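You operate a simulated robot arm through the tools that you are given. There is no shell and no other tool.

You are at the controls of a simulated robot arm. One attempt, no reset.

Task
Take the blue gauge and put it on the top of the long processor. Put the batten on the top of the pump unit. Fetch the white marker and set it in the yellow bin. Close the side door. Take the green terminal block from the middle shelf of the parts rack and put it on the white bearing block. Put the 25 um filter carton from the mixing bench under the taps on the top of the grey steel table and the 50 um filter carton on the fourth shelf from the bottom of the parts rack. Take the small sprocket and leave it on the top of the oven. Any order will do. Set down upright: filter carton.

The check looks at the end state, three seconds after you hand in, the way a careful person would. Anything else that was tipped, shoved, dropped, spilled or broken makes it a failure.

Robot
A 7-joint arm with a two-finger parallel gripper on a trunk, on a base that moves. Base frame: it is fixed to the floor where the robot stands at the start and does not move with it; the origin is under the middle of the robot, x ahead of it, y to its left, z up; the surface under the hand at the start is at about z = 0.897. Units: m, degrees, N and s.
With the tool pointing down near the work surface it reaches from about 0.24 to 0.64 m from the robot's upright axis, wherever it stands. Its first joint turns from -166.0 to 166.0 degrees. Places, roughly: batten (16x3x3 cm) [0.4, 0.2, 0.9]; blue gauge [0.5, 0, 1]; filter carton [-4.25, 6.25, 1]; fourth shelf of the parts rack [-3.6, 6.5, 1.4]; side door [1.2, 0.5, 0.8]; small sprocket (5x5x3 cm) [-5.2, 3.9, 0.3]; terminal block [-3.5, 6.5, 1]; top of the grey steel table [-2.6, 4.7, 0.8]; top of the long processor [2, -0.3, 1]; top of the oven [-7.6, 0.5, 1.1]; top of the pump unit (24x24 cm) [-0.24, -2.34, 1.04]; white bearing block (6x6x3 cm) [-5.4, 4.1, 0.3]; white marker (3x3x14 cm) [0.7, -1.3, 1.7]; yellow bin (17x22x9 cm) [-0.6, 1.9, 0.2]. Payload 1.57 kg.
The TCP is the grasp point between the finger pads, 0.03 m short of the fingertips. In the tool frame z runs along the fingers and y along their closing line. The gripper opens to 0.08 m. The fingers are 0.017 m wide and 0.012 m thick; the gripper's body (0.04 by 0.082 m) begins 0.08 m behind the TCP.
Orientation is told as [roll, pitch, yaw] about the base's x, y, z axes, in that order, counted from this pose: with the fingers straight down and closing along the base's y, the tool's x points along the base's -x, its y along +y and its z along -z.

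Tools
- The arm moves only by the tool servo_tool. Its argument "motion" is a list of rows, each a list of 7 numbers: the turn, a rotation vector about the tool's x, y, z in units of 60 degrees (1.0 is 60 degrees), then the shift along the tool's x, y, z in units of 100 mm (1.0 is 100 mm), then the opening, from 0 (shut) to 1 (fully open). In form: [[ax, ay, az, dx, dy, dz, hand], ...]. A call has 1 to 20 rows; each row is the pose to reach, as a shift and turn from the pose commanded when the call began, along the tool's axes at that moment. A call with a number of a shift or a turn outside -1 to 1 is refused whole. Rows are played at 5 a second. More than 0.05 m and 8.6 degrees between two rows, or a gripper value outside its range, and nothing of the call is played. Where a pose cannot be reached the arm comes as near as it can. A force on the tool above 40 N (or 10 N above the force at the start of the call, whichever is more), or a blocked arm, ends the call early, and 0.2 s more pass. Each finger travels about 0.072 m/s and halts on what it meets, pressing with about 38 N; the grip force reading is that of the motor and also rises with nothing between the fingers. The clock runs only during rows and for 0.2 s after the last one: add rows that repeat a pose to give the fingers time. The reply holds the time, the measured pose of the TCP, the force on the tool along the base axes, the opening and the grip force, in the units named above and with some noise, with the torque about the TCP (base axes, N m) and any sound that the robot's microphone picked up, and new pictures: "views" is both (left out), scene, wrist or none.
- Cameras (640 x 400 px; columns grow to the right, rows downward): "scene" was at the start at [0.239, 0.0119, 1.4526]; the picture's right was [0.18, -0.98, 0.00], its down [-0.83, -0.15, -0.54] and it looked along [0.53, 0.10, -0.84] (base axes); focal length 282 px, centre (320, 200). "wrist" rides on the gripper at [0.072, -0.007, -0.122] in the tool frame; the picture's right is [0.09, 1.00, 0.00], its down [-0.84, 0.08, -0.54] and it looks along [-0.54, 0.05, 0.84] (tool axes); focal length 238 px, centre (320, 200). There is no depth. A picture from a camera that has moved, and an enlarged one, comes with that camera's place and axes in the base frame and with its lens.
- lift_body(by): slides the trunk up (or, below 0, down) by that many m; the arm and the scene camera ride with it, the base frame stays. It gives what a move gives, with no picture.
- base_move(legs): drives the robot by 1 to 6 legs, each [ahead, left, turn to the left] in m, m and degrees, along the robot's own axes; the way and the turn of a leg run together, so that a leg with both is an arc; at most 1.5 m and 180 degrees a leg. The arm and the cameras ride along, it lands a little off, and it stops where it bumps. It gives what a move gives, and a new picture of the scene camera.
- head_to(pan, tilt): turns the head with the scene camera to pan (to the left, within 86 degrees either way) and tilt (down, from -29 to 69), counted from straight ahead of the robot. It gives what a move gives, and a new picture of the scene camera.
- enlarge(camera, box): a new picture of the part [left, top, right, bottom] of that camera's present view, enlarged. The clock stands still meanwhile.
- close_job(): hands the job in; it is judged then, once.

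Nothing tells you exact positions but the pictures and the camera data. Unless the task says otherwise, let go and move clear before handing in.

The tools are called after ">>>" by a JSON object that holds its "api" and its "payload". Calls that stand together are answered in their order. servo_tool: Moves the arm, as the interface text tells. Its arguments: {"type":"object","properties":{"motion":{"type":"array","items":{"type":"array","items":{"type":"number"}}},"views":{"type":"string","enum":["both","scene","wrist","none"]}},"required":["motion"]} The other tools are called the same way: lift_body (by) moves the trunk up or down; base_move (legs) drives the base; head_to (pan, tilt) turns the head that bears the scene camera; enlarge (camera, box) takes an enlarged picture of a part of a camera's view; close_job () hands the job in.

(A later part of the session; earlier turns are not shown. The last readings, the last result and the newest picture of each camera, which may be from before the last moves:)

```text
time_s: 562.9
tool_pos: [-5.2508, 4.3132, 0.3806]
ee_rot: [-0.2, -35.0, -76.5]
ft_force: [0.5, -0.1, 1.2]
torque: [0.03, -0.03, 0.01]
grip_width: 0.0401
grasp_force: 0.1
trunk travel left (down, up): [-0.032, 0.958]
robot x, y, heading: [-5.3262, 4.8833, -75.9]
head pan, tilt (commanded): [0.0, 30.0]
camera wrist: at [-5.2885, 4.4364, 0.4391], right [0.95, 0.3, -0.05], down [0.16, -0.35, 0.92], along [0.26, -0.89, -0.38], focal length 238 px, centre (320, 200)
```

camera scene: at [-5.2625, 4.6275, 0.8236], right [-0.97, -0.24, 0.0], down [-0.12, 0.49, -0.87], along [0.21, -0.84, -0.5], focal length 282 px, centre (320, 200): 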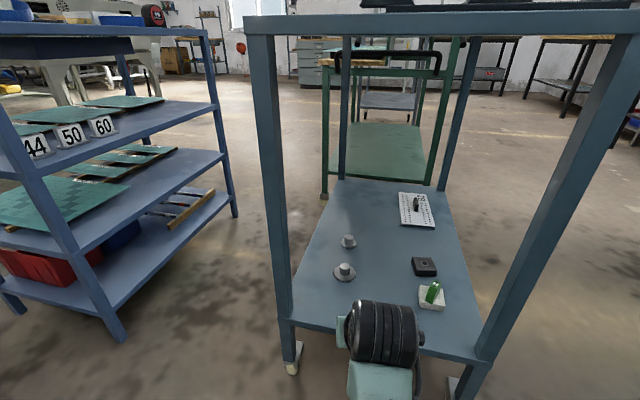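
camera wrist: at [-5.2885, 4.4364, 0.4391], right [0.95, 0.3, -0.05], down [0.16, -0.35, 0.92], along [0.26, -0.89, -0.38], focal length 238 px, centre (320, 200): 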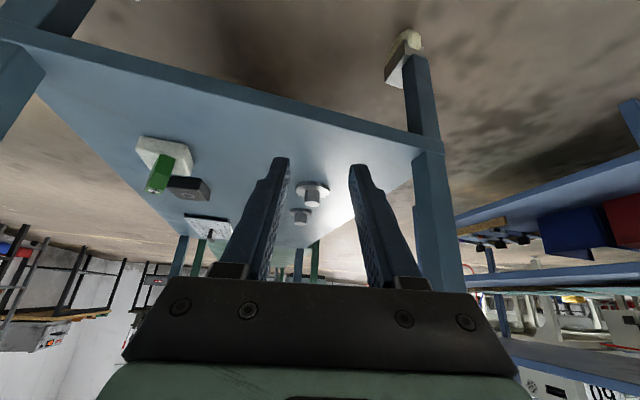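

The small sprocket is at about (-5.185, 3.935). I drive 0.25 m ahead into the opening, keeping the hand above the shelf.

>>> {"api": "base_move", "payload": {"legs": [[0.25, -0.025, 0]]}}

>>> {"api": "servo_tool", "payload": {"motion": [[0, 0, 0, 0, 0, 0, 0.5]], "views": "wrist"}}

>>> {"api": "enlarge", "payload": {"camera": "wrist", "box": [220, 60, 440, 240]}}

```text
time_s: 564.7
tool_pos: [-5.2145, 4.0624, 0.3817]
ee_rot: [-0.1, -35.1, -76.7]
ft_force: [1.5, 0.0, 0.4]
torque: [0.01, 0.01, -0.02]
grip_width: 0.0399
grasp_force: 0.1
trunk travel left (down, up): [-0.032, 0.958]
robot x, y, heading: [-5.29, 4.6311, -76.2]
head pan, tilt (commanded): [0.0, 30.0]
camera scene: at [-5.226, 4.3769, 0.8236], right [-0.97, -0.24, 0.0], down [-0.12, 0.49, -0.87], along [0.21, -0.84, -0.5], focal length 282 px, centre (320, 200)
```

scene: 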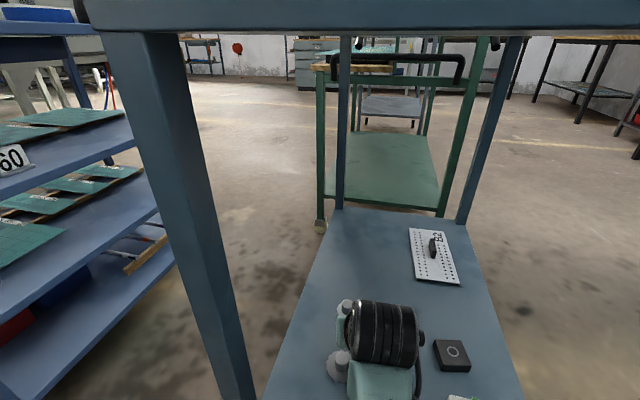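

```text
time_s: 565.1
tool_pos: [-5.2144, 4.062, 0.3802]
ee_rot: [-0.1, -35.0, -76.6]
ft_force: [0.2, -0.3, 0.8]
torque: [-0.03, 0.03, 0.01]
grip_width: 0.0402
grasp_force: 0.1
trunk travel left (down, up): [-0.032, 0.958]
robot x, y, heading: [-5.2883, 4.628, -76.2]
head pan, tilt (commanded): [0.0, 30.0]
camera wrist: at [-5.252, 4.1857, 0.4391], right [0.95, 0.3, -0.05], down [0.16, -0.35, 0.92], along [0.26, -0.89, -0.38], focal length 238 px, centre (320, 200)
```

wrist: 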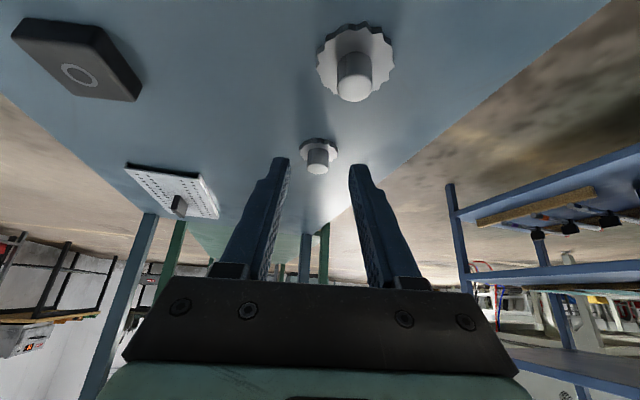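

```text
2.22 times, centred on (330, 150) of wrist
camera zoom: at [-5.252, 4.1857, 0.4391], right [0.95, 0.3, -0.05], down [0.16, -0.35, 0.92], along [0.26, -0.89, -0.38], focal length 530 px, centre (298, 311)
```

zoom: 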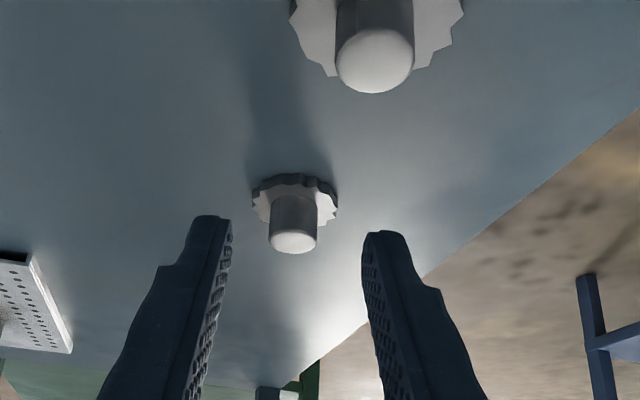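

The hub of the small sprocket is at about (-5.181, 3.925), top z≈0.285. I reach forward above it with the fingers open 55 mm.

>>> {"api": "servo_tool", "payload": {"motion": [[0, 0, 0, -0.16, 0, 0.13, 0.6], [0, 0, 0, -0.32, 0, 0.27, 0.69], [0, 0, 0, -0.48, 0, 0.42, 0.69], [0, 0, 0, -0.65, 0, 0.58, 0.69], [0, 0, 0, -0.83, 0, 0.72, 0.69], [0, 0, 0, -0.83, 0, 0.72, 0.69]], "views": "wrist"}}

>>> {"api": "enlarge", "payload": {"camera": "wrist", "box": [210, 20, 430, 200]}}

```text
time_s: 566.5
tool_pos: [-5.1882, 3.9556, 0.3729]
ee_rot: [0.0, -35.1, -76.6]
ft_force: [-0.4, 0.6, -0.4]
torque: [0.01, -0.01, -0.04]
grip_width: 0.0551
grasp_force: 0.1
trunk travel left (down, up): [-0.032, 0.958]
robot x, y, heading: [-5.2872, 4.6338, -76.0]
head pan, tilt (commanded): [0.0, 30.0]
camera wrist: at [-5.2263, 4.0786, 0.4304], right [0.95, 0.3, -0.05], down [0.16, -0.35, 0.92], along [0.26, -0.89, -0.38], focal length 238 px, centre (320, 200)
```

wrist: 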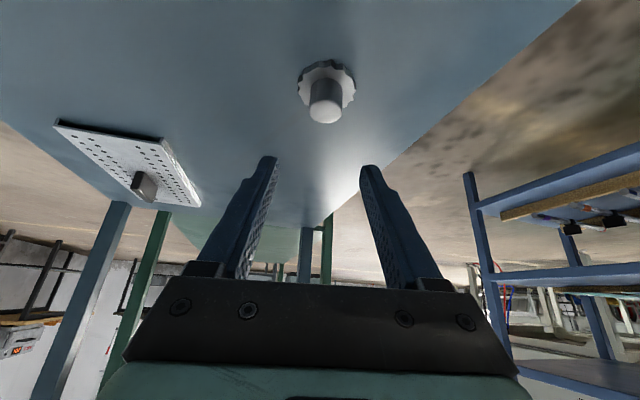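

```text
2.22 times, centred on (320, 110) of wrist
camera zoom: at [-5.2263, 4.0786, 0.4304], right [0.95, 0.3, -0.05], down [0.16, -0.35, 0.92], along [0.26, -0.89, -0.38], focal length 530 px, centre (320, 400)
```

zoom: 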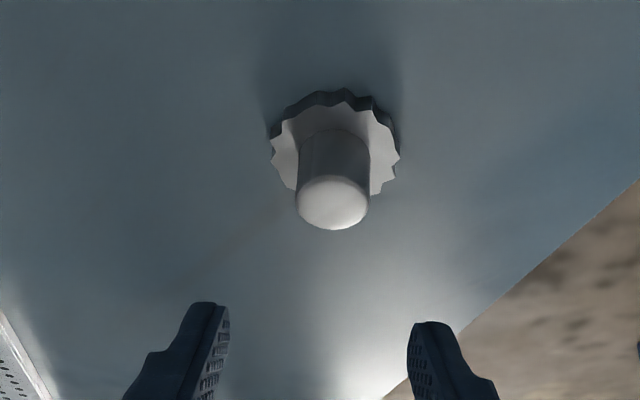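

The hub is centered between the fingers. I descend 7.5 cm with 1.6 cm forward so the fingertips straddle the hub just above the disc.

>>> {"api": "servo_tool", "payload": {"motion": [[0, 0, 0, 0.06, 0, 0.14, 0.69], [0, 0, 0, 0.12, 0, 0.28, 0.69], [0, 0, 0, 0.18, 0, 0.42, 0.69], [0, 0, 0, 0.24, 0, 0.56, 0.69], [0, 0, 0, 0.28, 0, 0.66, 0.69], [0, 0, 0, 0.3, 0, 0.71, 0.69], [0, 0, 0, 0.3, 0, 0.71, 0.69]], "views": "wrist"}}

>>> {"api": "enlarge", "payload": {"camera": "wrist", "box": [210, 60, 430, 240]}}

```text
time_s: 568.1
tool_pos: [-5.186, 3.9389, 0.2942]
ee_rot: [-0.1, -35.1, -76.6]
ft_force: [-0.4, -0.1, -0.9]
torque: [-0.01, 0.03, -0.04]
grip_width: 0.0551
grasp_force: 0.2
trunk travel left (down, up): [-0.032, 0.958]
robot x, y, heading: [-5.2852, 4.6283, -76.1]
head pan, tilt (commanded): [0.0, 30.0]
camera wrist: at [-5.2233, 4.0633, 0.3529], right [0.95, 0.3, -0.05], down [0.16, -0.35, 0.92], along [0.26, -0.89, -0.38], focal length 238 px, centre (320, 200)
```

wrist: 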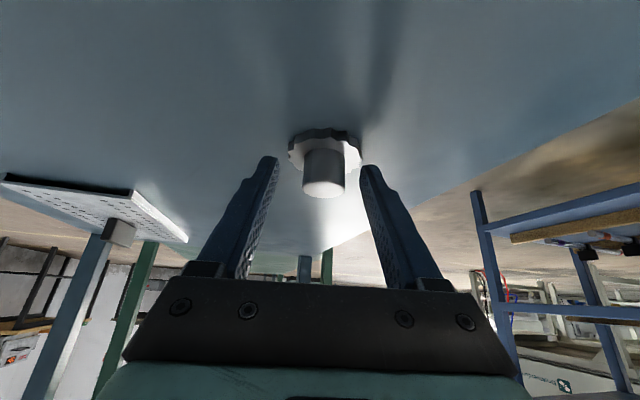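

```text
2.22 times, centred on (320, 150) of wrist
camera zoom: at [-5.2233, 4.0633, 0.3529], right [0.95, 0.3, -0.05], down [0.16, -0.35, 0.92], along [0.26, -0.89, -0.38], focal length 530 px, centre (320, 311)
```

zoom: 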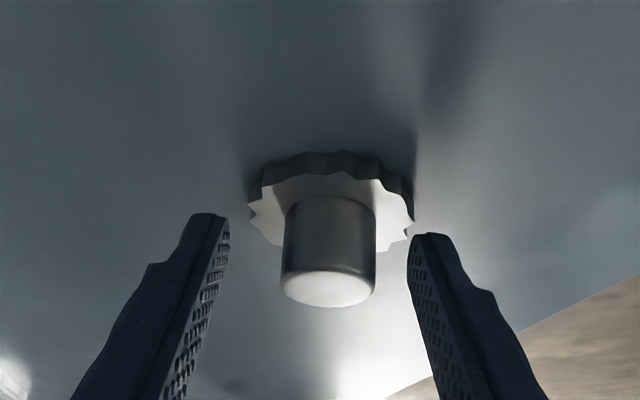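

The hub is between the pads. I raise 4 mm to be sure of clearing the disc, and close on the hub.

>>> {"api": "servo_tool", "payload": {"motion": [[0, 0, 0, -0.023, 0, -0.033, 0.69], [0, 0, 0, -0.023, 0, -0.033, 0.69], [0, 0, 0, -0.023, 0, -0.033, 0.5], [0, 0, 0, -0.023, 0, -0.033, 0.3], [0, 0, 0, -0.023, 0, -0.033, 0.1], [0, 0, 0, -0.023, 0, -0.033, 0.1], [0, 0, 0, -0.023, 0, -0.033, 0.1]], "views": "wrist"}}

>>> {"api": "enlarge", "payload": {"camera": "wrist", "box": [210, 60, 430, 240]}}

```text
time_s: 569.7
tool_pos: [-5.1859, 3.9395, 0.2984]
ee_rot: [-0.1, -35.1, -76.6]
ft_force: [1.6, -0.9, -0.2]
torque: [-0.03, -0.02, -0.03]
grip_width: 0.0266
grasp_force: 37.7
trunk travel left (down, up): [-0.032, 0.958]
robot x, y, heading: [-5.289, 4.6338, -76.0]
head pan, tilt (commanded): [0.0, 30.0]
camera wrist: at [-5.2231, 4.0635, 0.3567], right [0.95, 0.3, -0.05], down [0.16, -0.35, 0.92], along [0.26, -0.89, -0.38], focal length 238 px, centre (320, 200)
```

wrist: 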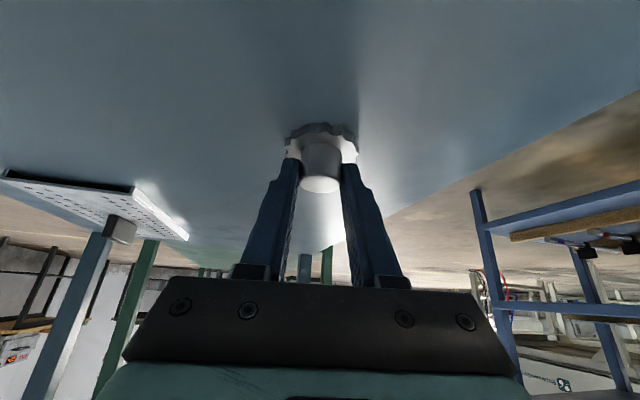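

```text
2.22 times, centred on (320, 150) of wrist
camera zoom: at [-5.2231, 4.0635, 0.3567], right [0.95, 0.3, -0.05], down [0.16, -0.35, 0.92], along [0.26, -0.89, -0.38], focal length 530 px, centre (320, 311)
```

zoom: 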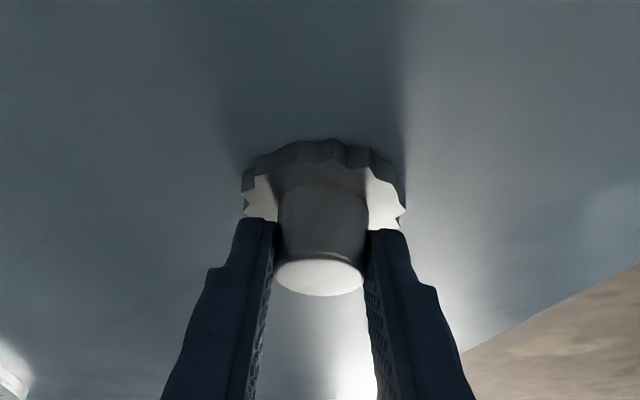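

Gripped on the hub (26.6 mm). I lift 7 cm and check.

>>> {"api": "servo_tool", "payload": {"motion": [[0, 0, 0, -0.06, 0, -0.08, 0.1], [0, 0, 0, -0.13, 0, -0.18, 0.1], [0, 0, 0, -0.2, 0, -0.29, 0.1], [0, 0, 0, -0.3, 0, -0.43, 0.1], [0, 0, 0, -0.4, 0, -0.57, 0.1], [0, 0, 0, -0.4, 0, -0.57, 0.1]], "views": "wrist"}}

>>> {"api": "enlarge", "payload": {"camera": "wrist", "box": [210, 60, 430, 240]}}

```text
time_s: 571.1
tool_pos: [-5.1866, 3.9395, 0.3688]
ee_rot: [-0.2, -35.0, -76.5]
ft_force: [0.1, -0.1, -1.3]
torque: [0.02, 0.01, 0.0]
grip_width: 0.0265
grasp_force: 37.5
trunk travel left (down, up): [-0.032, 0.958]
robot x, y, heading: [-5.2918, 4.6286, -76.1]
head pan, tilt (commanded): [0.0, 30.0]
camera wrist: at [-5.2233, 4.0638, 0.4274], right [0.95, 0.3, -0.05], down [0.16, -0.35, 0.92], along [0.26, -0.89, -0.38], focal length 238 px, centre (320, 200)
```

wrist: 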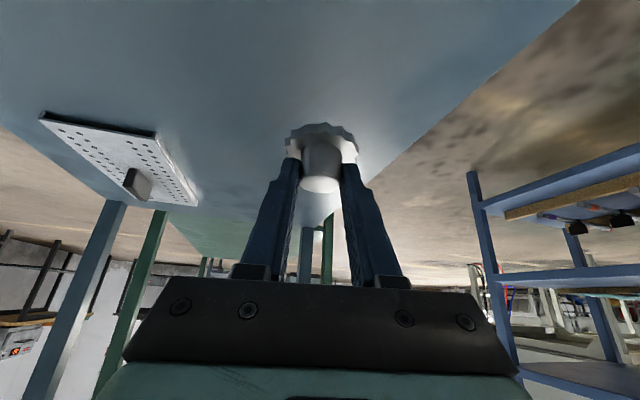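

```text
2.22 times, centred on (320, 150) of wrist
camera zoom: at [-5.2233, 4.0638, 0.4274], right [0.95, 0.3, -0.05], down [0.16, -0.35, 0.92], along [0.26, -0.89, -0.38], focal length 530 px, centre (320, 311)
```

zoom: 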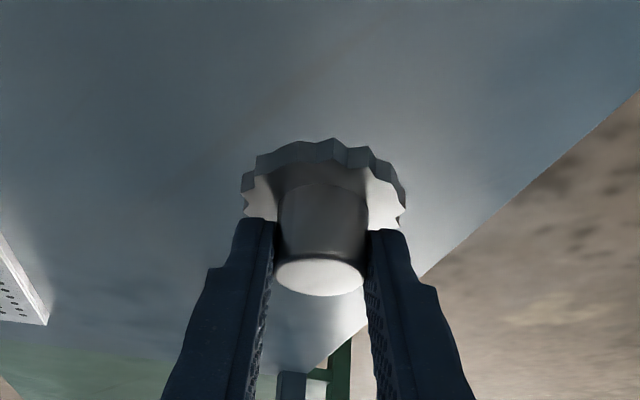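

The small sprocket hangs securely. I raise 4 cm more and back straight out of the table.

>>> {"api": "servo_tool", "payload": {"motion": [[0, 0, 0, -0.08, 0, -0.11, 0.1], [0, 0, 0, -0.16, 0, -0.22, 0.1], [0, 0, 0, -0.23, 0, -0.33, 0.1], [0, 0, 0, -0.23, 0, -0.33, 0.1]], "views": "none"}}

>>> {"api": "base_move", "payload": {"legs": [[-0.6, 0, 0]]}}

>>> {"api": "enlarge", "payload": {"camera": "scene", "box": [220, 160, 480, 340]}}

```text
time_s: 572.1
tool_pos: [-5.1872, 3.9382, 0.4086]
ee_rot: [-0.2, -34.9, -76.7]
ft_force: [0.8, 0.3, -1.0]
torque: [0.01, -0.01, -0.02]
grip_width: 0.0267
grasp_force: 37.3
trunk travel left (down, up): [-0.032, 0.958]
robot x, y, heading: [-5.2883, 4.6285, -76.1]
head pan, tilt (commanded): [0.0, 30.0]
```

```text
time_s: 575.4
tool_pos: [-5.3199, 4.5036, 0.408]
ee_rot: [-0.2, -35.1, -75.6]
ft_force: [-0.4, 0.3, -1.8]
torque: [0.02, -0.05, -0.02]
grip_width: 0.0265
grasp_force: 38.0
trunk travel left (down, up): [-0.032, 0.958]
robot x, y, heading: [-5.4325, 5.1941, -74.9]
head pan, tilt (commanded): [0.0, 30.0]
camera scene: at [-5.3668, 4.9408, 0.8235], right [-0.97, -0.26, 0.0], down [-0.13, 0.48, -0.87], along [0.22, -0.84, -0.5], focal length 282 px, centre (320, 200)
```

scene: 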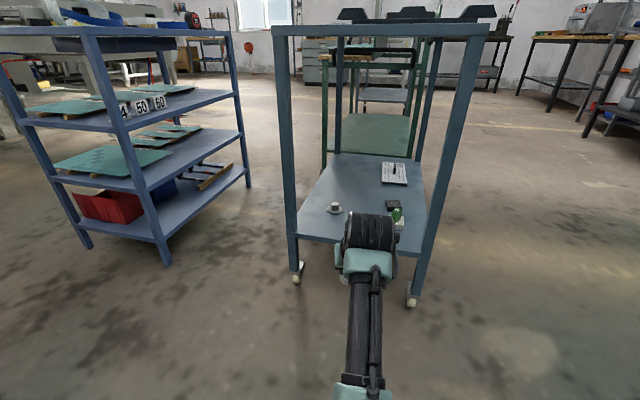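

```text
2.22 times, centred on (350, 250) of scene
camera zoom: at [-5.3668, 4.9408, 0.8235], right [-0.97, -0.26, 0.0], down [-0.13, 0.48, -0.87], along [0.22, -0.84, -0.5], focal length 626 px, centre (253, 89)
```

zoom: 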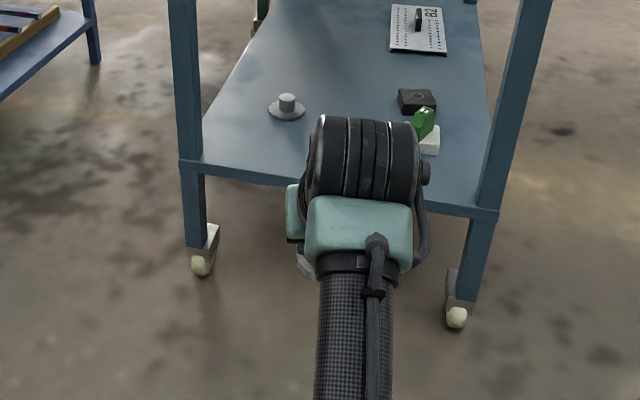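

The small sprocket is in hand and the larger one left in place. I raise the trunk and drive along the open lane at x≈-6.4 toward the oven.

>>> {"api": "lift_body", "payload": {"by": 0.4}}

>>> {"api": "lift_body", "payload": {"by": 0.4}}

>>> {"api": "head_to", "payload": {"pan": -40, "tilt": 20}}

```text
time_s: 579.2
tool_pos: [-5.3208, 4.5037, 0.8085]
ee_rot: [0.0, -35.0, -75.8]
ft_force: [0.0, 0.1, -1.1]
torque: [0.05, -0.04, 0.03]
grip_width: 0.0264
grasp_force: 37.4
trunk travel left (down, up): [-0.432, 0.558]
robot x, y, heading: [-5.4335, 5.189, -75.1]
head pan, tilt (commanded): [0.0, 30.0]
```

```text
time_s: 583.1
tool_pos: [-5.3203, 4.5027, 1.2089]
ee_rot: [-0.1, -35.0, -75.7]
ft_force: [0.9, 0.2, -1.2]
torque: [0.02, -0.02, 0.01]
grip_width: 0.0265
grasp_force: 37.0
trunk travel left (down, up): [-0.832, 0.158]
robot x, y, heading: [-5.4349, 5.192, -75.1]
head pan, tilt (commanded): [0.0, 30.0]
```

```text
time_s: 584.1
tool_pos: [-5.3205, 4.5026, 1.2076]
ee_rot: [-0.1, -35.0, -75.7]
ft_force: [0.0, -1.2, -0.6]
torque: [-0.01, 0.01, 0.02]
grip_width: 0.0264
grasp_force: 37.4
trunk travel left (down, up): [-0.832, 0.158]
robot x, y, heading: [-5.4341, 5.1923, -75.0]
head pan, tilt (commanded): [-40.0, 20.0]
camera scene: at [-5.4295, 4.9437, 1.6395], right [-0.91, 0.42, 0.0], down [0.14, 0.31, -0.94], along [-0.4, -0.85, -0.34], focal length 282 px, centre (320, 200)
```

scene: 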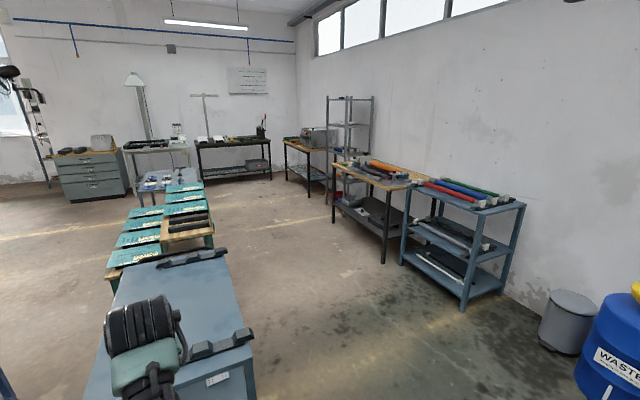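

The lane along the wall is open; the oven sits at the far end behind the tall shelf. I drive there.

>>> {"api": "base_move", "payload": {"legs": [[0, 0, -15], [0, -0.9, 0], [1.5, 0, 0], [1.5, 0, 0], [1.5, 0, 0]]}}

>>> {"api": "head_to", "payload": {"pan": -60, "tilt": 20}}

```text
time_s: 610.9
tool_pos: [-6.4072, 0.0103, 1.2076]
ee_rot: [-0.2, -35.0, -89.8]
ft_force: [0.7, -0.3, -1.1]
torque: [0.0, -0.04, 0.03]
grip_width: 0.0257
grasp_force: 37.8
trunk travel left (down, up): [-0.832, 0.158]
robot x, y, heading: [-6.3487, 0.706, -89.4]
head pan, tilt (commanded): [-40.0, 20.0]
camera scene: at [-6.4042, 0.4639, 1.6396], right [-0.77, 0.63, 0.0], down [0.22, 0.26, -0.94], along [-0.6, -0.73, -0.34], focal length 282 px, centre (320, 200)
```

scene: 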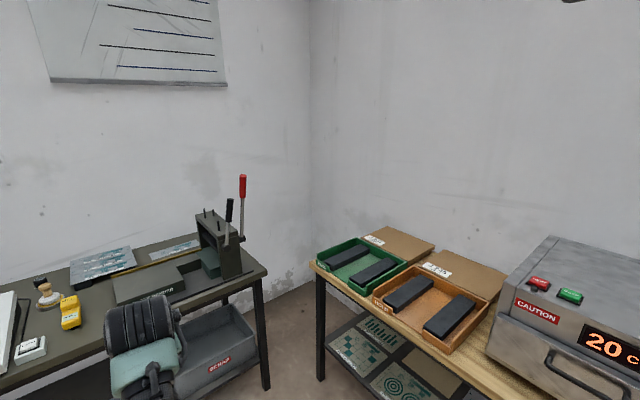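

```text
time_s: 611.7
tool_pos: [-6.4062, 0.0094, 1.2081]
ee_rot: [-0.2, -35.0, -89.9]
ft_force: [-0.8, -0.2, -0.8]
torque: [-0.01, -0.02, 0.05]
grip_width: 0.026
grasp_force: 36.6
trunk travel left (down, up): [-0.832, 0.158]
robot x, y, heading: [-6.3495, 0.7043, -89.6]
head pan, tilt (commanded): [-60.0, 20.0]
camera scene: at [-6.4252, 0.4884, 1.6396], right [-0.51, 0.86, 0.0], down [0.29, 0.17, -0.94], along [-0.81, -0.48, -0.34], focal length 282 px, centre (320, 200)
```

scene: 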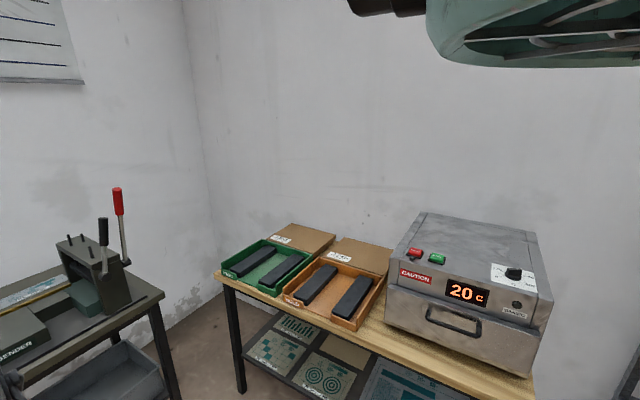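

I see the oven: flat top at the back, switches near its front edge. I zoom in.

>>> {"api": "enlarge", "payload": {"camera": "scene", "box": [370, 190, 570, 340]}}

```text
2.67 times, centred on (470, 265) of scene
camera zoom: at [-6.4252, 0.4884, 1.6396], right [-0.51, 0.86, 0.0], down [0.29, 0.17, -0.94], along [-0.81, -0.48, -0.34], focal length 752 px, centre (-80, 27)
```

zoom: 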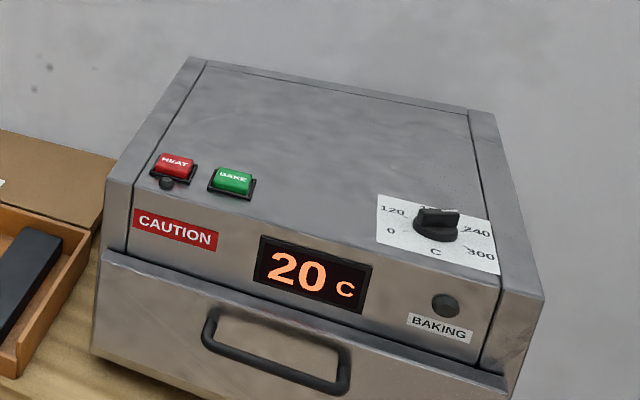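

The free middle of the oven top is around (-7.58, 0.50), clear of the switches and the knob. I turn to face the oven, raise a little and move in.

>>> {"api": "lift_body", "payload": {"by": 0.06}}

>>> {"api": "base_move", "payload": {"legs": [[0, 0, -90.4], [0, 0.27, 0], [0.3, 0, 0]]}}

>>> {"api": "head_to", "payload": {"pan": 0, "tilt": 40}}

```text
time_s: 612.7
tool_pos: [-6.4071, 0.0089, 1.2683]
ee_rot: [-0.1, -35.0, -89.9]
ft_force: [-0.1, 0.4, -1.1]
torque: [-0.02, -0.02, 0.0]
grip_width: 0.0258
grasp_force: 36.6
trunk travel left (down, up): [-0.892, 0.098]
robot x, y, heading: [-6.3497, 0.7096, -89.4]
head pan, tilt (commanded): [-60.0, 20.0]
```

```text
time_s: 620.2
tool_pos: [-7.3576, 0.5468, 1.2678]
ee_rot: [-0.1, -35.0, 177.5]
ft_force: [0.8, 0.1, -0.7]
torque: [-0.02, 0.02, -0.02]
grip_width: 0.0262
grasp_force: 37.1
trunk travel left (down, up): [-0.892, 0.098]
robot x, y, heading: [-6.661, 0.4544, 177.9]
head pan, tilt (commanded): [-60.0, 20.0]
camera scene: at [-6.877, 0.541, 1.6997], right [0.88, 0.47, 0.0], down [0.16, -0.3, -0.94], along [-0.44, 0.83, -0.34], focal length 282 px, centre (320, 200)
```

scene: 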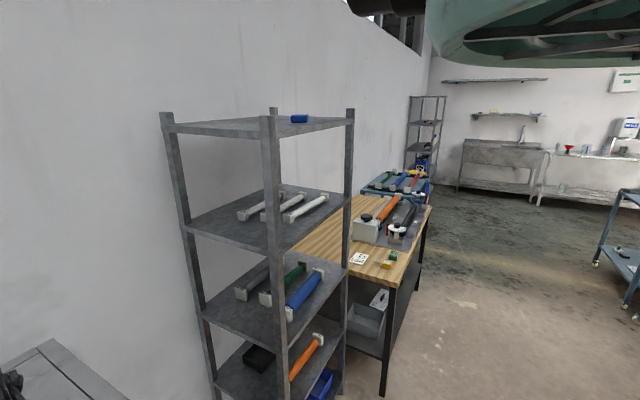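

```text
time_s: 621.5
tool_pos: [-7.3572, 0.546, 1.2686]
ee_rot: [-0.1, -35.0, 177.5]
ft_force: [0.6, -0.1, -1.5]
torque: [-0.01, 0.0, -0.01]
grip_width: 0.0259
grasp_force: 37.1
trunk travel left (down, up): [-0.892, 0.098]
robot x, y, heading: [-6.6624, 0.4549, 178.0]
head pan, tilt (commanded): [0.0, 40.0]
camera scene: at [-6.9189, 0.462, 1.6682], right [0.04, 1.0, 0.0], down [0.64, -0.02, -0.77], along [-0.77, 0.03, -0.64], focal length 282 px, centre (320, 200)
```

scene: 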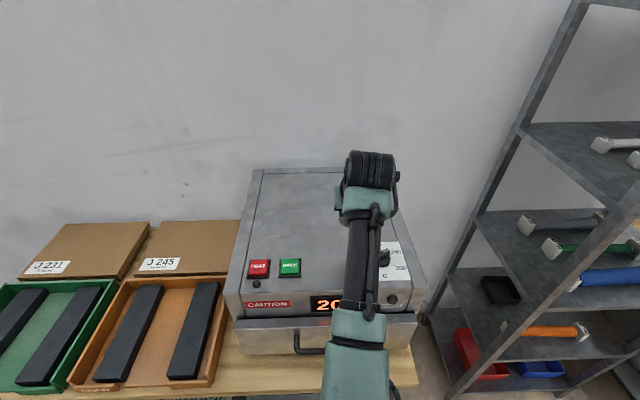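

Target spot on the oven top is about 21 cm further and 7 cm to the left. I drive there.

>>> {"api": "base_move", "payload": {"legs": [[0, 0.074, 0], [0.21, 0, 0]]}}

>>> {"api": "servo_tool", "payload": {"motion": [[0, 0, 0, 0, 0, 0, 0.1]], "views": "both"}}

```text
time_s: 623.8
tool_pos: [-7.5665, 0.4799, 1.2694]
ee_rot: [-0.1, -35.1, 177.3]
ft_force: [0.1, 0.1, -0.9]
torque: [-0.03, -0.02, -0.03]
grip_width: 0.0257
grasp_force: 37.0
trunk travel left (down, up): [-0.892, 0.098]
robot x, y, heading: [-6.8715, 0.3894, 178.0]
head pan, tilt (commanded): [0.0, 40.0]
camera scene: at [-7.1269, 0.3955, 1.6683], right [0.04, 1.0, 0.0], down [0.64, -0.02, -0.77], along [-0.77, 0.03, -0.64], focal length 282 px, centre (320, 200)
```

scene: 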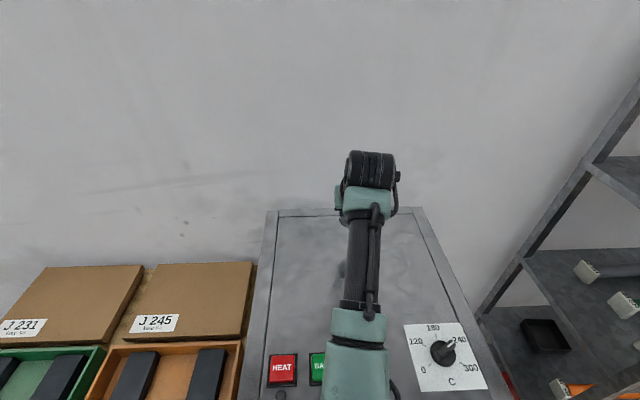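

```text
time_s: 624.2
tool_pos: [-7.5656, 0.4804, 1.2686]
ee_rot: [-0.1, -35.0, 177.3]
ft_force: [0.7, 0.2, -1.7]
torque: [0.0, -0.03, -0.02]
grip_width: 0.0256
grasp_force: 36.8
trunk travel left (down, up): [-0.892, 0.098]
robot x, y, heading: [-6.8734, 0.3898, 178.1]
head pan, tilt (commanded): [0.0, 40.0]
camera scene: at [-7.1261, 0.3957, 1.6684], right [0.04, 1.0, 0.0], down [0.64, -0.02, -0.77], along [-0.77, 0.03, -0.64], focal length 282 px, centre (320, 200)
camera wrist: at [-7.4373, 0.4803, 1.3269], right [0.03, -1.0, -0.05], down [-0.38, -0.06, 0.92], along [-0.93, -0.01, -0.38], focal length 238 px, centre (320, 200)
```

scene: 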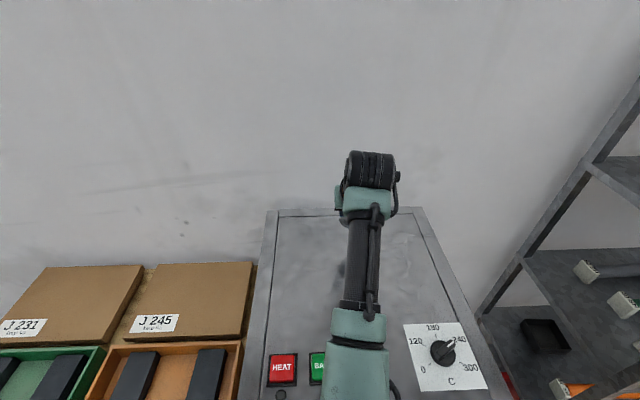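
wrist: 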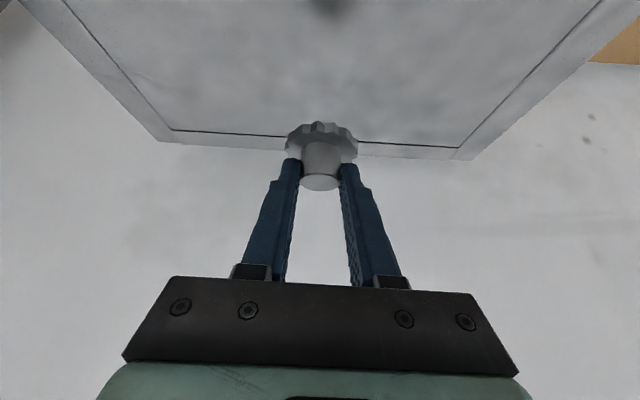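

The sprocket is over the free middle of the oven top. I lower by the trunk 9 cm, then slowly with the arm.

>>> {"api": "lift_body", "payload": {"by": -0.09}}

>>> {"api": "servo_tool", "payload": {"motion": [[0, 0, 0, 0.023, 0, 0.033, 0.1], [0, 0, 0, 0.046, 0, 0.066, 0.1], [0, 0, 0, 0.069, 0, 0.098, 0.1], [0, 0, 0, 0.086, 0, 0.123, 0.1], [0, 0, 0, 0.1, 0, 0.143, 0.1], [0, 0, 0, 0.115, 0, 0.164, 0.1], [0, 0, 0, 0.115, 0, 0.164, 0.1]], "views": "wrist"}}

>>> {"api": "enlarge", "payload": {"camera": "wrist", "box": [210, 60, 430, 240]}}

```text
time_s: 625.4
tool_pos: [-7.5671, 0.4811, 1.179]
ee_rot: [-0.2, -35.2, 177.4]
ft_force: [0.0, 0.0, 5.1]
torque: [-0.06, -0.04, 0.01]
grip_width: 0.0256
grasp_force: 36.7
trunk travel left (down, up): [-0.802, 0.188]
robot x, y, heading: [-6.8742, 0.3903, 177.8]
head pan, tilt (commanded): [0.0, 40.0]
```

```text
time_s: 626.7
tool_pos: [-7.5728, 0.4793, 1.1759]
ee_rot: [-0.4, -37.1, 177.4]
ft_force: [6.2, -0.3, 15.3]
torque: [-0.19, -0.44, 0.01]
grip_width: 0.0258
grasp_force: 37.7
trunk travel left (down, up): [-0.802, 0.188]
robot x, y, heading: [-6.8749, 0.3863, 177.9]
head pan, tilt (commanded): [0.0, 40.0]
stopped in row 6: the force on the tool passed its limit at 41 N (the readings are from after the stop); the commanded pose is now the measured one
camera wrist: at [-7.4425, 0.481, 1.2298], right [0.03, -1.0, -0.06], down [-0.34, -0.06, 0.94], along [-0.94, 0.0, -0.35], focal length 238 px, centre (320, 200)
```

wrist: 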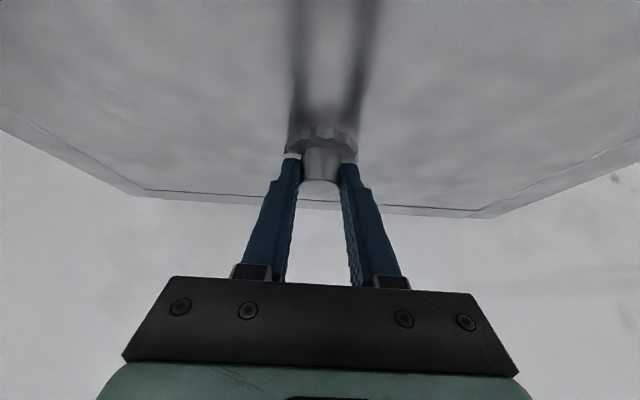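

```text
2.22 times, centred on (320, 150) of wrist
camera zoom: at [-7.4425, 0.481, 1.2298], right [0.03, -1.0, -0.06], down [-0.34, -0.06, 0.94], along [-0.94, 0.0, -0.35], focal length 530 px, centre (320, 311)
```

zoom: 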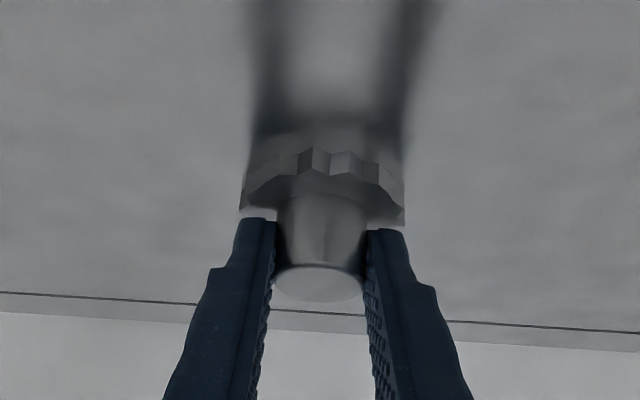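

Contact reached (oven top is a bit higher than estimated). I ease the pressure and look.

>>> {"api": "servo_tool", "payload": {"motion": [[0, 0.02, 0, -0.01, 0, -0.015, 0.1], [0, 0.033, 0, -0.02, 0, -0.03, 0.1], [0, 0.033, 0, -0.02, 0, -0.03, 0.1]], "views": "wrist"}}

>>> {"api": "enlarge", "payload": {"camera": "wrist", "box": [210, 60, 430, 240]}}

```text
time_s: 627.5
tool_pos: [-7.5707, 0.4806, 1.1771]
ee_rot: [-0.3, -34.7, 177.5]
ft_force: [-4.3, -0.8, 12.2]
torque: [-0.06, 0.58, 0.04]
grip_width: 0.026
grasp_force: 37.1
trunk travel left (down, up): [-0.802, 0.188]
robot x, y, heading: [-6.8711, 0.388, 178.1]
head pan, tilt (commanded): [0.0, 40.0]
camera wrist: at [-7.4426, 0.4813, 1.236], right [0.03, -1.0, -0.06], down [-0.38, -0.06, 0.92], along [-0.92, 0.0, -0.38], focal length 238 px, centre (320, 200)
```

wrist: 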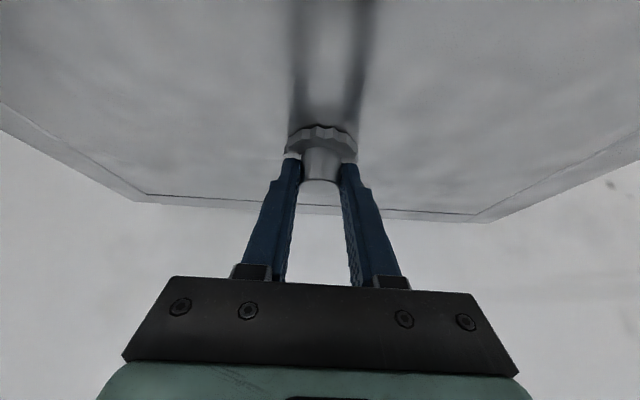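

```text
2.22 times, centred on (320, 150) of wrist
camera zoom: at [-7.4426, 0.4813, 1.236], right [0.03, -1.0, -0.06], down [-0.38, -0.06, 0.92], along [-0.92, 0.0, -0.38], focal length 530 px, centre (320, 311)
```

zoom: 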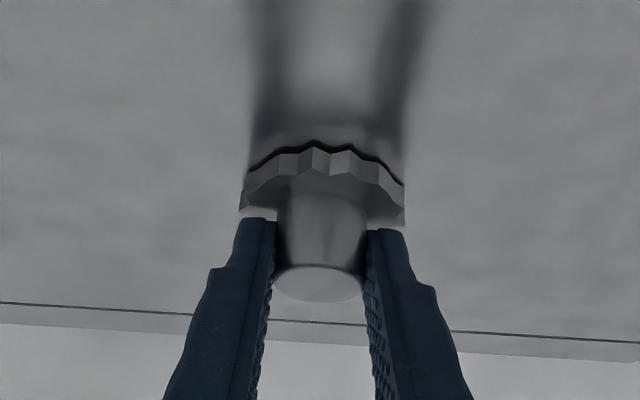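

The near rim is just off the surface by about 2 degrees; it will settle flat on release. I ease slightly more and open.

>>> {"api": "servo_tool", "payload": {"motion": [[0, 0, 0, -0.008, 0, -0.012, 0.1], [0, 0, 0, -0.012, 0, -0.016, 0.1], [0, 0, 0, -0.012, 0, -0.016, 0.1], [0, 0, 0, -0.012, 0, -0.016, 0.36], [0, 0, 0, -0.012, 0, -0.016, 0.45], [0, 0, 0, -0.012, 0, -0.016, 0.6], [0, 0, 0, -0.012, 0, -0.016, 0.6], [0, 0, 0, -0.012, 0, -0.016, 0.6]], "views": "wrist"}}

>>> {"api": "enlarge", "payload": {"camera": "wrist", "box": [210, 60, 430, 240]}}

```text
time_s: 629.3
tool_pos: [-7.5705, 0.4821, 1.1782]
ee_rot: [-0.3, -34.3, 177.4]
ft_force: [-0.4, -0.3, -0.6]
torque: [-0.02, 0.02, 0.0]
grip_width: 0.0482
grasp_force: 0.1
trunk travel left (down, up): [-0.802, 0.188]
robot x, y, heading: [-6.8703, 0.3868, 177.8]
head pan, tilt (commanded): [0.0, 40.0]
camera wrist: at [-7.4433, 0.4815, 1.237], right [0.03, -1.0, -0.06], down [-0.39, -0.06, 0.92], along [-0.92, 0.0, -0.39], focal length 238 px, centre (320, 200)
```

wrist: 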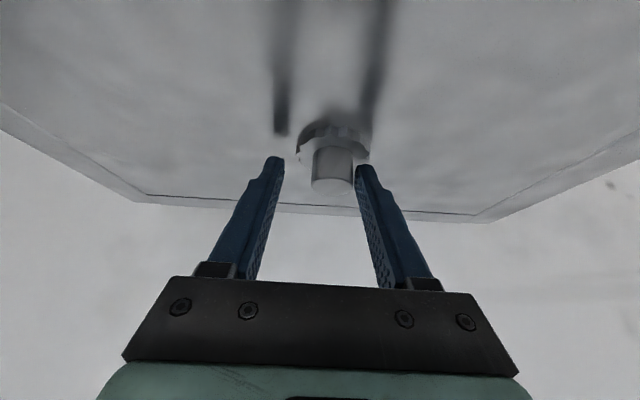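

```text
2.22 times, centred on (320, 150) of wrist
camera zoom: at [-7.4433, 0.4815, 1.237], right [0.03, -1.0, -0.06], down [-0.39, -0.06, 0.92], along [-0.92, 0.0, -0.39], focal length 530 px, centre (320, 311)
```

zoom: 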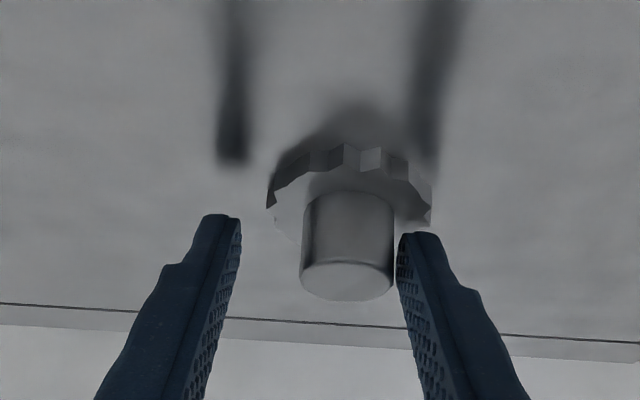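

It stands flat on the oven top. I shift the open fingers slightly away from the hub, then withdraw along the tool axis.

>>> {"api": "servo_tool", "payload": {"motion": [[0, 0, 0, 0, 0.03, 0, 0.6], [0, 0, 0, 0, 0.06, 0, 0.6], [0, 0, 0, 0, 0.06, -0.1, 0.6], [0, 0, 0, 0, 0.06, -0.25, 0.6], [0, 0, 0, 0, 0.06, -0.45, 0.6], [0, 0, 0, 0, 0.06, -0.7, 0.6], [0, 0, 0, 0, 0.06, -1, 0.6], [0, 0, 0, 0, 0.06, -1, 0.6]], "views": "wrist"}}

>>> {"api": "lift_body", "payload": {"by": 0.15}}

>>> {"api": "base_move", "payload": {"legs": [[-0.45, 0, 0]]}}

>>> {"api": "enlarge", "payload": {"camera": "scene", "box": [210, 120, 450, 300]}}

```text
time_s: 631.1
tool_pos: [-7.5126, 0.4736, 1.262]
ee_rot: [-0.1, -34.4, 177.4]
ft_force: [-0.8, 0.3, 0.2]
torque: [-0.01, 0.03, 0.0]
grip_width: 0.0478
grasp_force: 0.0
trunk travel left (down, up): [-0.802, 0.188]
robot x, y, heading: [-6.8726, 0.3845, 178.2]
head pan, tilt (commanded): [0.0, 40.0]
camera wrist: at [-7.3852, 0.4729, 1.3208], right [0.03, -1.0, -0.06], down [-0.39, -0.06, 0.92], along [-0.92, 0.0, -0.39], focal length 238 px, centre (320, 200)
```

wrist: 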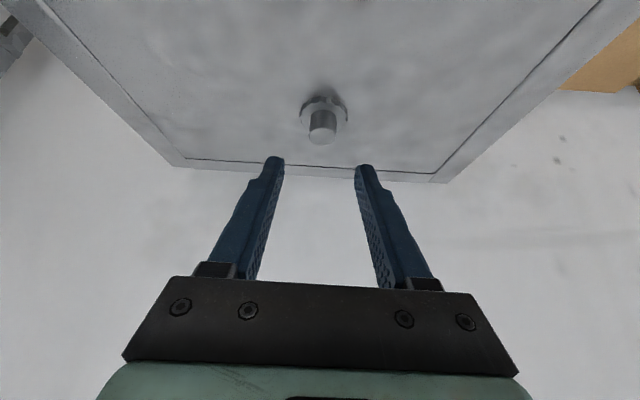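

```text
time_s: 632.9
tool_pos: [-7.5127, 0.473, 1.4098]
ee_rot: [-0.3, -34.6, 177.5]
ft_force: [0.2, -0.2, 0.2]
torque: [-0.02, 0.02, 0.0]
grip_width: 0.0482
grasp_force: 0.0
trunk travel left (down, up): [-0.952, 0.038]
robot x, y, heading: [-6.8747, 0.3851, 178.0]
head pan, tilt (commanded): [0.0, 40.0]
```

```text
time_s: 635.6
tool_pos: [-7.0545, 0.4553, 1.4102]
ee_rot: [-0.2, -34.3, 177.3]
ft_force: [0.1, 0.0, 0.0]
torque: [-0.01, -0.02, -0.01]
grip_width: 0.0479
grasp_force: 0.1
trunk travel left (down, up): [-0.952, 0.038]
robot x, y, heading: [-6.4127, 0.3683, 177.9]
head pan, tilt (commanded): [0.0, 40.0]
camera scene: at [-6.6687, 0.3789, 1.7281], right [0.04, 1.0, 0.0], down [0.64, -0.02, -0.77], along [-0.77, 0.03, -0.64], focal length 282 px, centre (320, 200)
```

scene: 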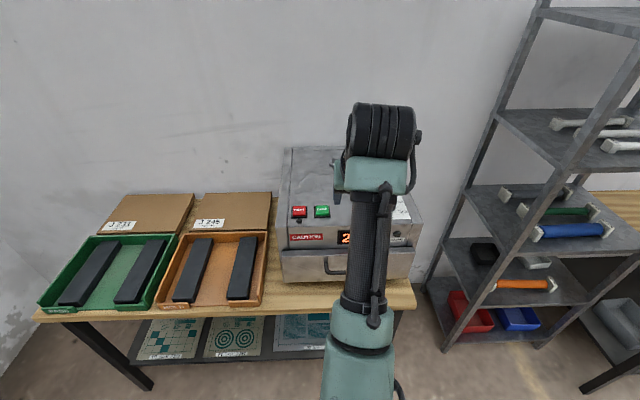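

```text
2.22 times, centred on (330, 210) of scene
camera zoom: at [-6.6687, 0.3789, 1.7281], right [0.04, 1.0, 0.0], down [0.64, -0.02, -0.77], along [-0.77, 0.03, -0.64], focal length 626 px, centre (298, 178)
```

zoom: 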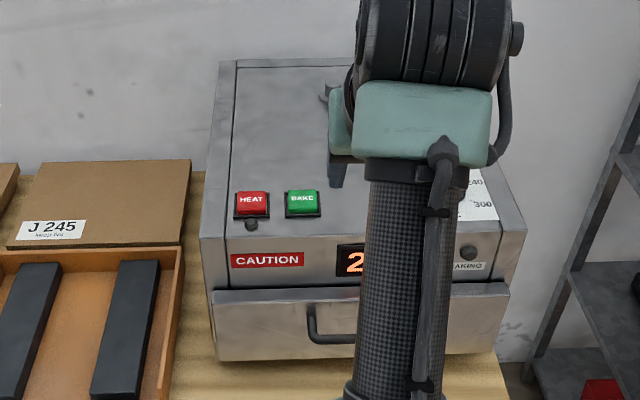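

The sprocket is on the oven top, partly hidden by my arm. I turn a little aside to verify it clearly.

>>> {"api": "base_move", "payload": {"legs": [[0, 0, 30]]}}

>>> {"api": "head_to", "payload": {"pan": -30, "tilt": 30}}

>>> {"api": "enlarge", "payload": {"camera": "scene", "box": [220, 120, 460, 300]}}

```text
time_s: 637.5
tool_pos: [-7.0089, 0.1211, 1.4111]
ee_rot: [-0.4, -34.5, -152.2]
ft_force: [-0.5, -0.6, 0.5]
torque: [0.02, 0.03, -0.04]
grip_width: 0.048
grasp_force: 0.0
trunk travel left (down, up): [-0.952, 0.038]
robot x, y, heading: [-6.4129, 0.3685, -151.9]
head pan, tilt (commanded): [0.0, 40.0]
camera scene: at [-6.6379, 0.2492, 1.7282], right [-0.47, 0.88, 0.0], down [0.57, 0.3, -0.77], along [-0.68, -0.36, -0.64], focal length 282 px, centre (320, 200)
```

scene: 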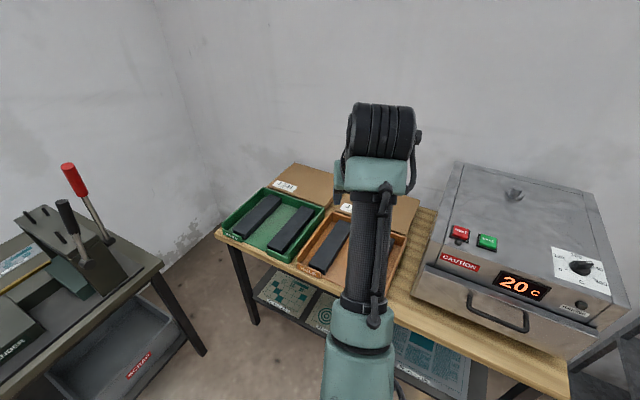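

```text
time_s: 638.5
tool_pos: [-7.0093, 0.1213, 1.4112]
ee_rot: [-0.3, -34.5, -152.3]
ft_force: [0.5, -0.1, 0.1]
torque: [0.0, 0.01, 0.0]
grip_width: 0.048
grasp_force: 0.0
trunk travel left (down, up): [-0.952, 0.038]
robot x, y, heading: [-6.4141, 0.3717, -151.9]
head pan, tilt (commanded): [-30.0, 30.0]
camera scene: at [-6.6534, 0.292, 1.7435], right [0.03, 1.0, 0.0], down [0.5, -0.02, -0.87], along [-0.87, 0.03, -0.5], focal length 282 px, centre (320, 200)
```

scene: 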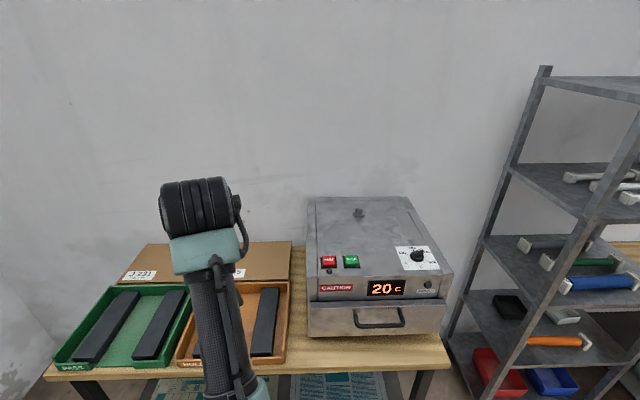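

```text
2.22 times, centred on (340, 210) of scene
camera zoom: at [-6.6534, 0.292, 1.7435], right [0.03, 1.0, 0.0], down [0.5, -0.02, -0.87], along [-0.87, 0.03, -0.5], focal length 626 px, centre (276, 178)
```

zoom: 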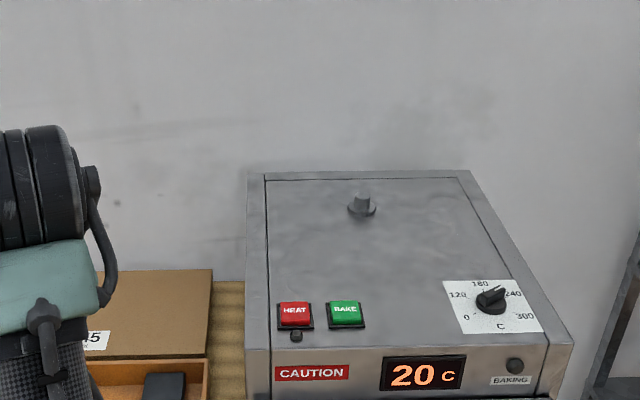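

The sprocket stands flat on the oven top. Before handing in, I make a visual check of the rack and tables from here using the zoom.

>>> {"api": "base_move", "payload": {"legs": [[0.0, 0, 175]]}}

>>> {"api": "head_to", "payload": {"pan": 40, "tilt": 10}}

```text
time_s: 646.1
tool_pos: [-5.8089, 0.5944, 1.4117]
ee_rot: [-0.3, -34.5, 25.3]
ft_force: [-0.3, -1.1, 0.6]
torque: [0.02, -0.01, -0.01]
grip_width: 0.048
grasp_force: 0.1
trunk travel left (down, up): [-0.952, 0.038]
robot x, y, heading: [-6.415, 0.3686, 25.8]
head pan, tilt (commanded): [-30.0, 30.0]
camera scene: at [-6.1699, 0.4369, 1.7436], right [-0.07, -1.0, 0.0], down [-0.5, 0.04, -0.87], along [0.86, -0.06, -0.5], focal length 282 px, centre (320, 200)
```

scene: 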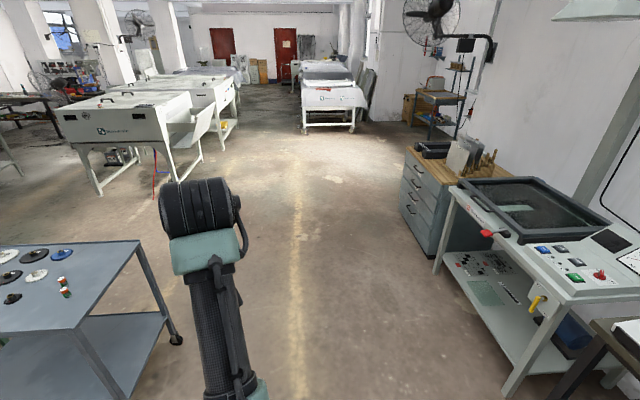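

```text
time_s: 647.5
tool_pos: [-5.808, 0.5945, 1.4102]
ee_rot: [-0.3, -34.5, 25.3]
ft_force: [0.0, 0.1, 0.4]
torque: [-0.02, -0.03, -0.02]
grip_width: 0.0481
grasp_force: 0.0
trunk travel left (down, up): [-0.952, 0.038]
robot x, y, heading: [-6.4133, 0.3726, 25.5]
head pan, tilt (commanded): [40.0, 10.0]
camera scene: at [-6.2219, 0.5283, 1.7759], right [0.91, -0.41, 0.0], down [-0.07, -0.16, -0.98], along [0.4, 0.9, -0.17], focal length 282 px, centre (320, 200)
```

scene: 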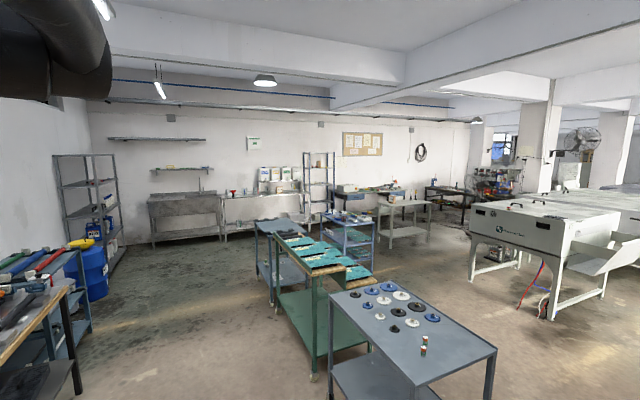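

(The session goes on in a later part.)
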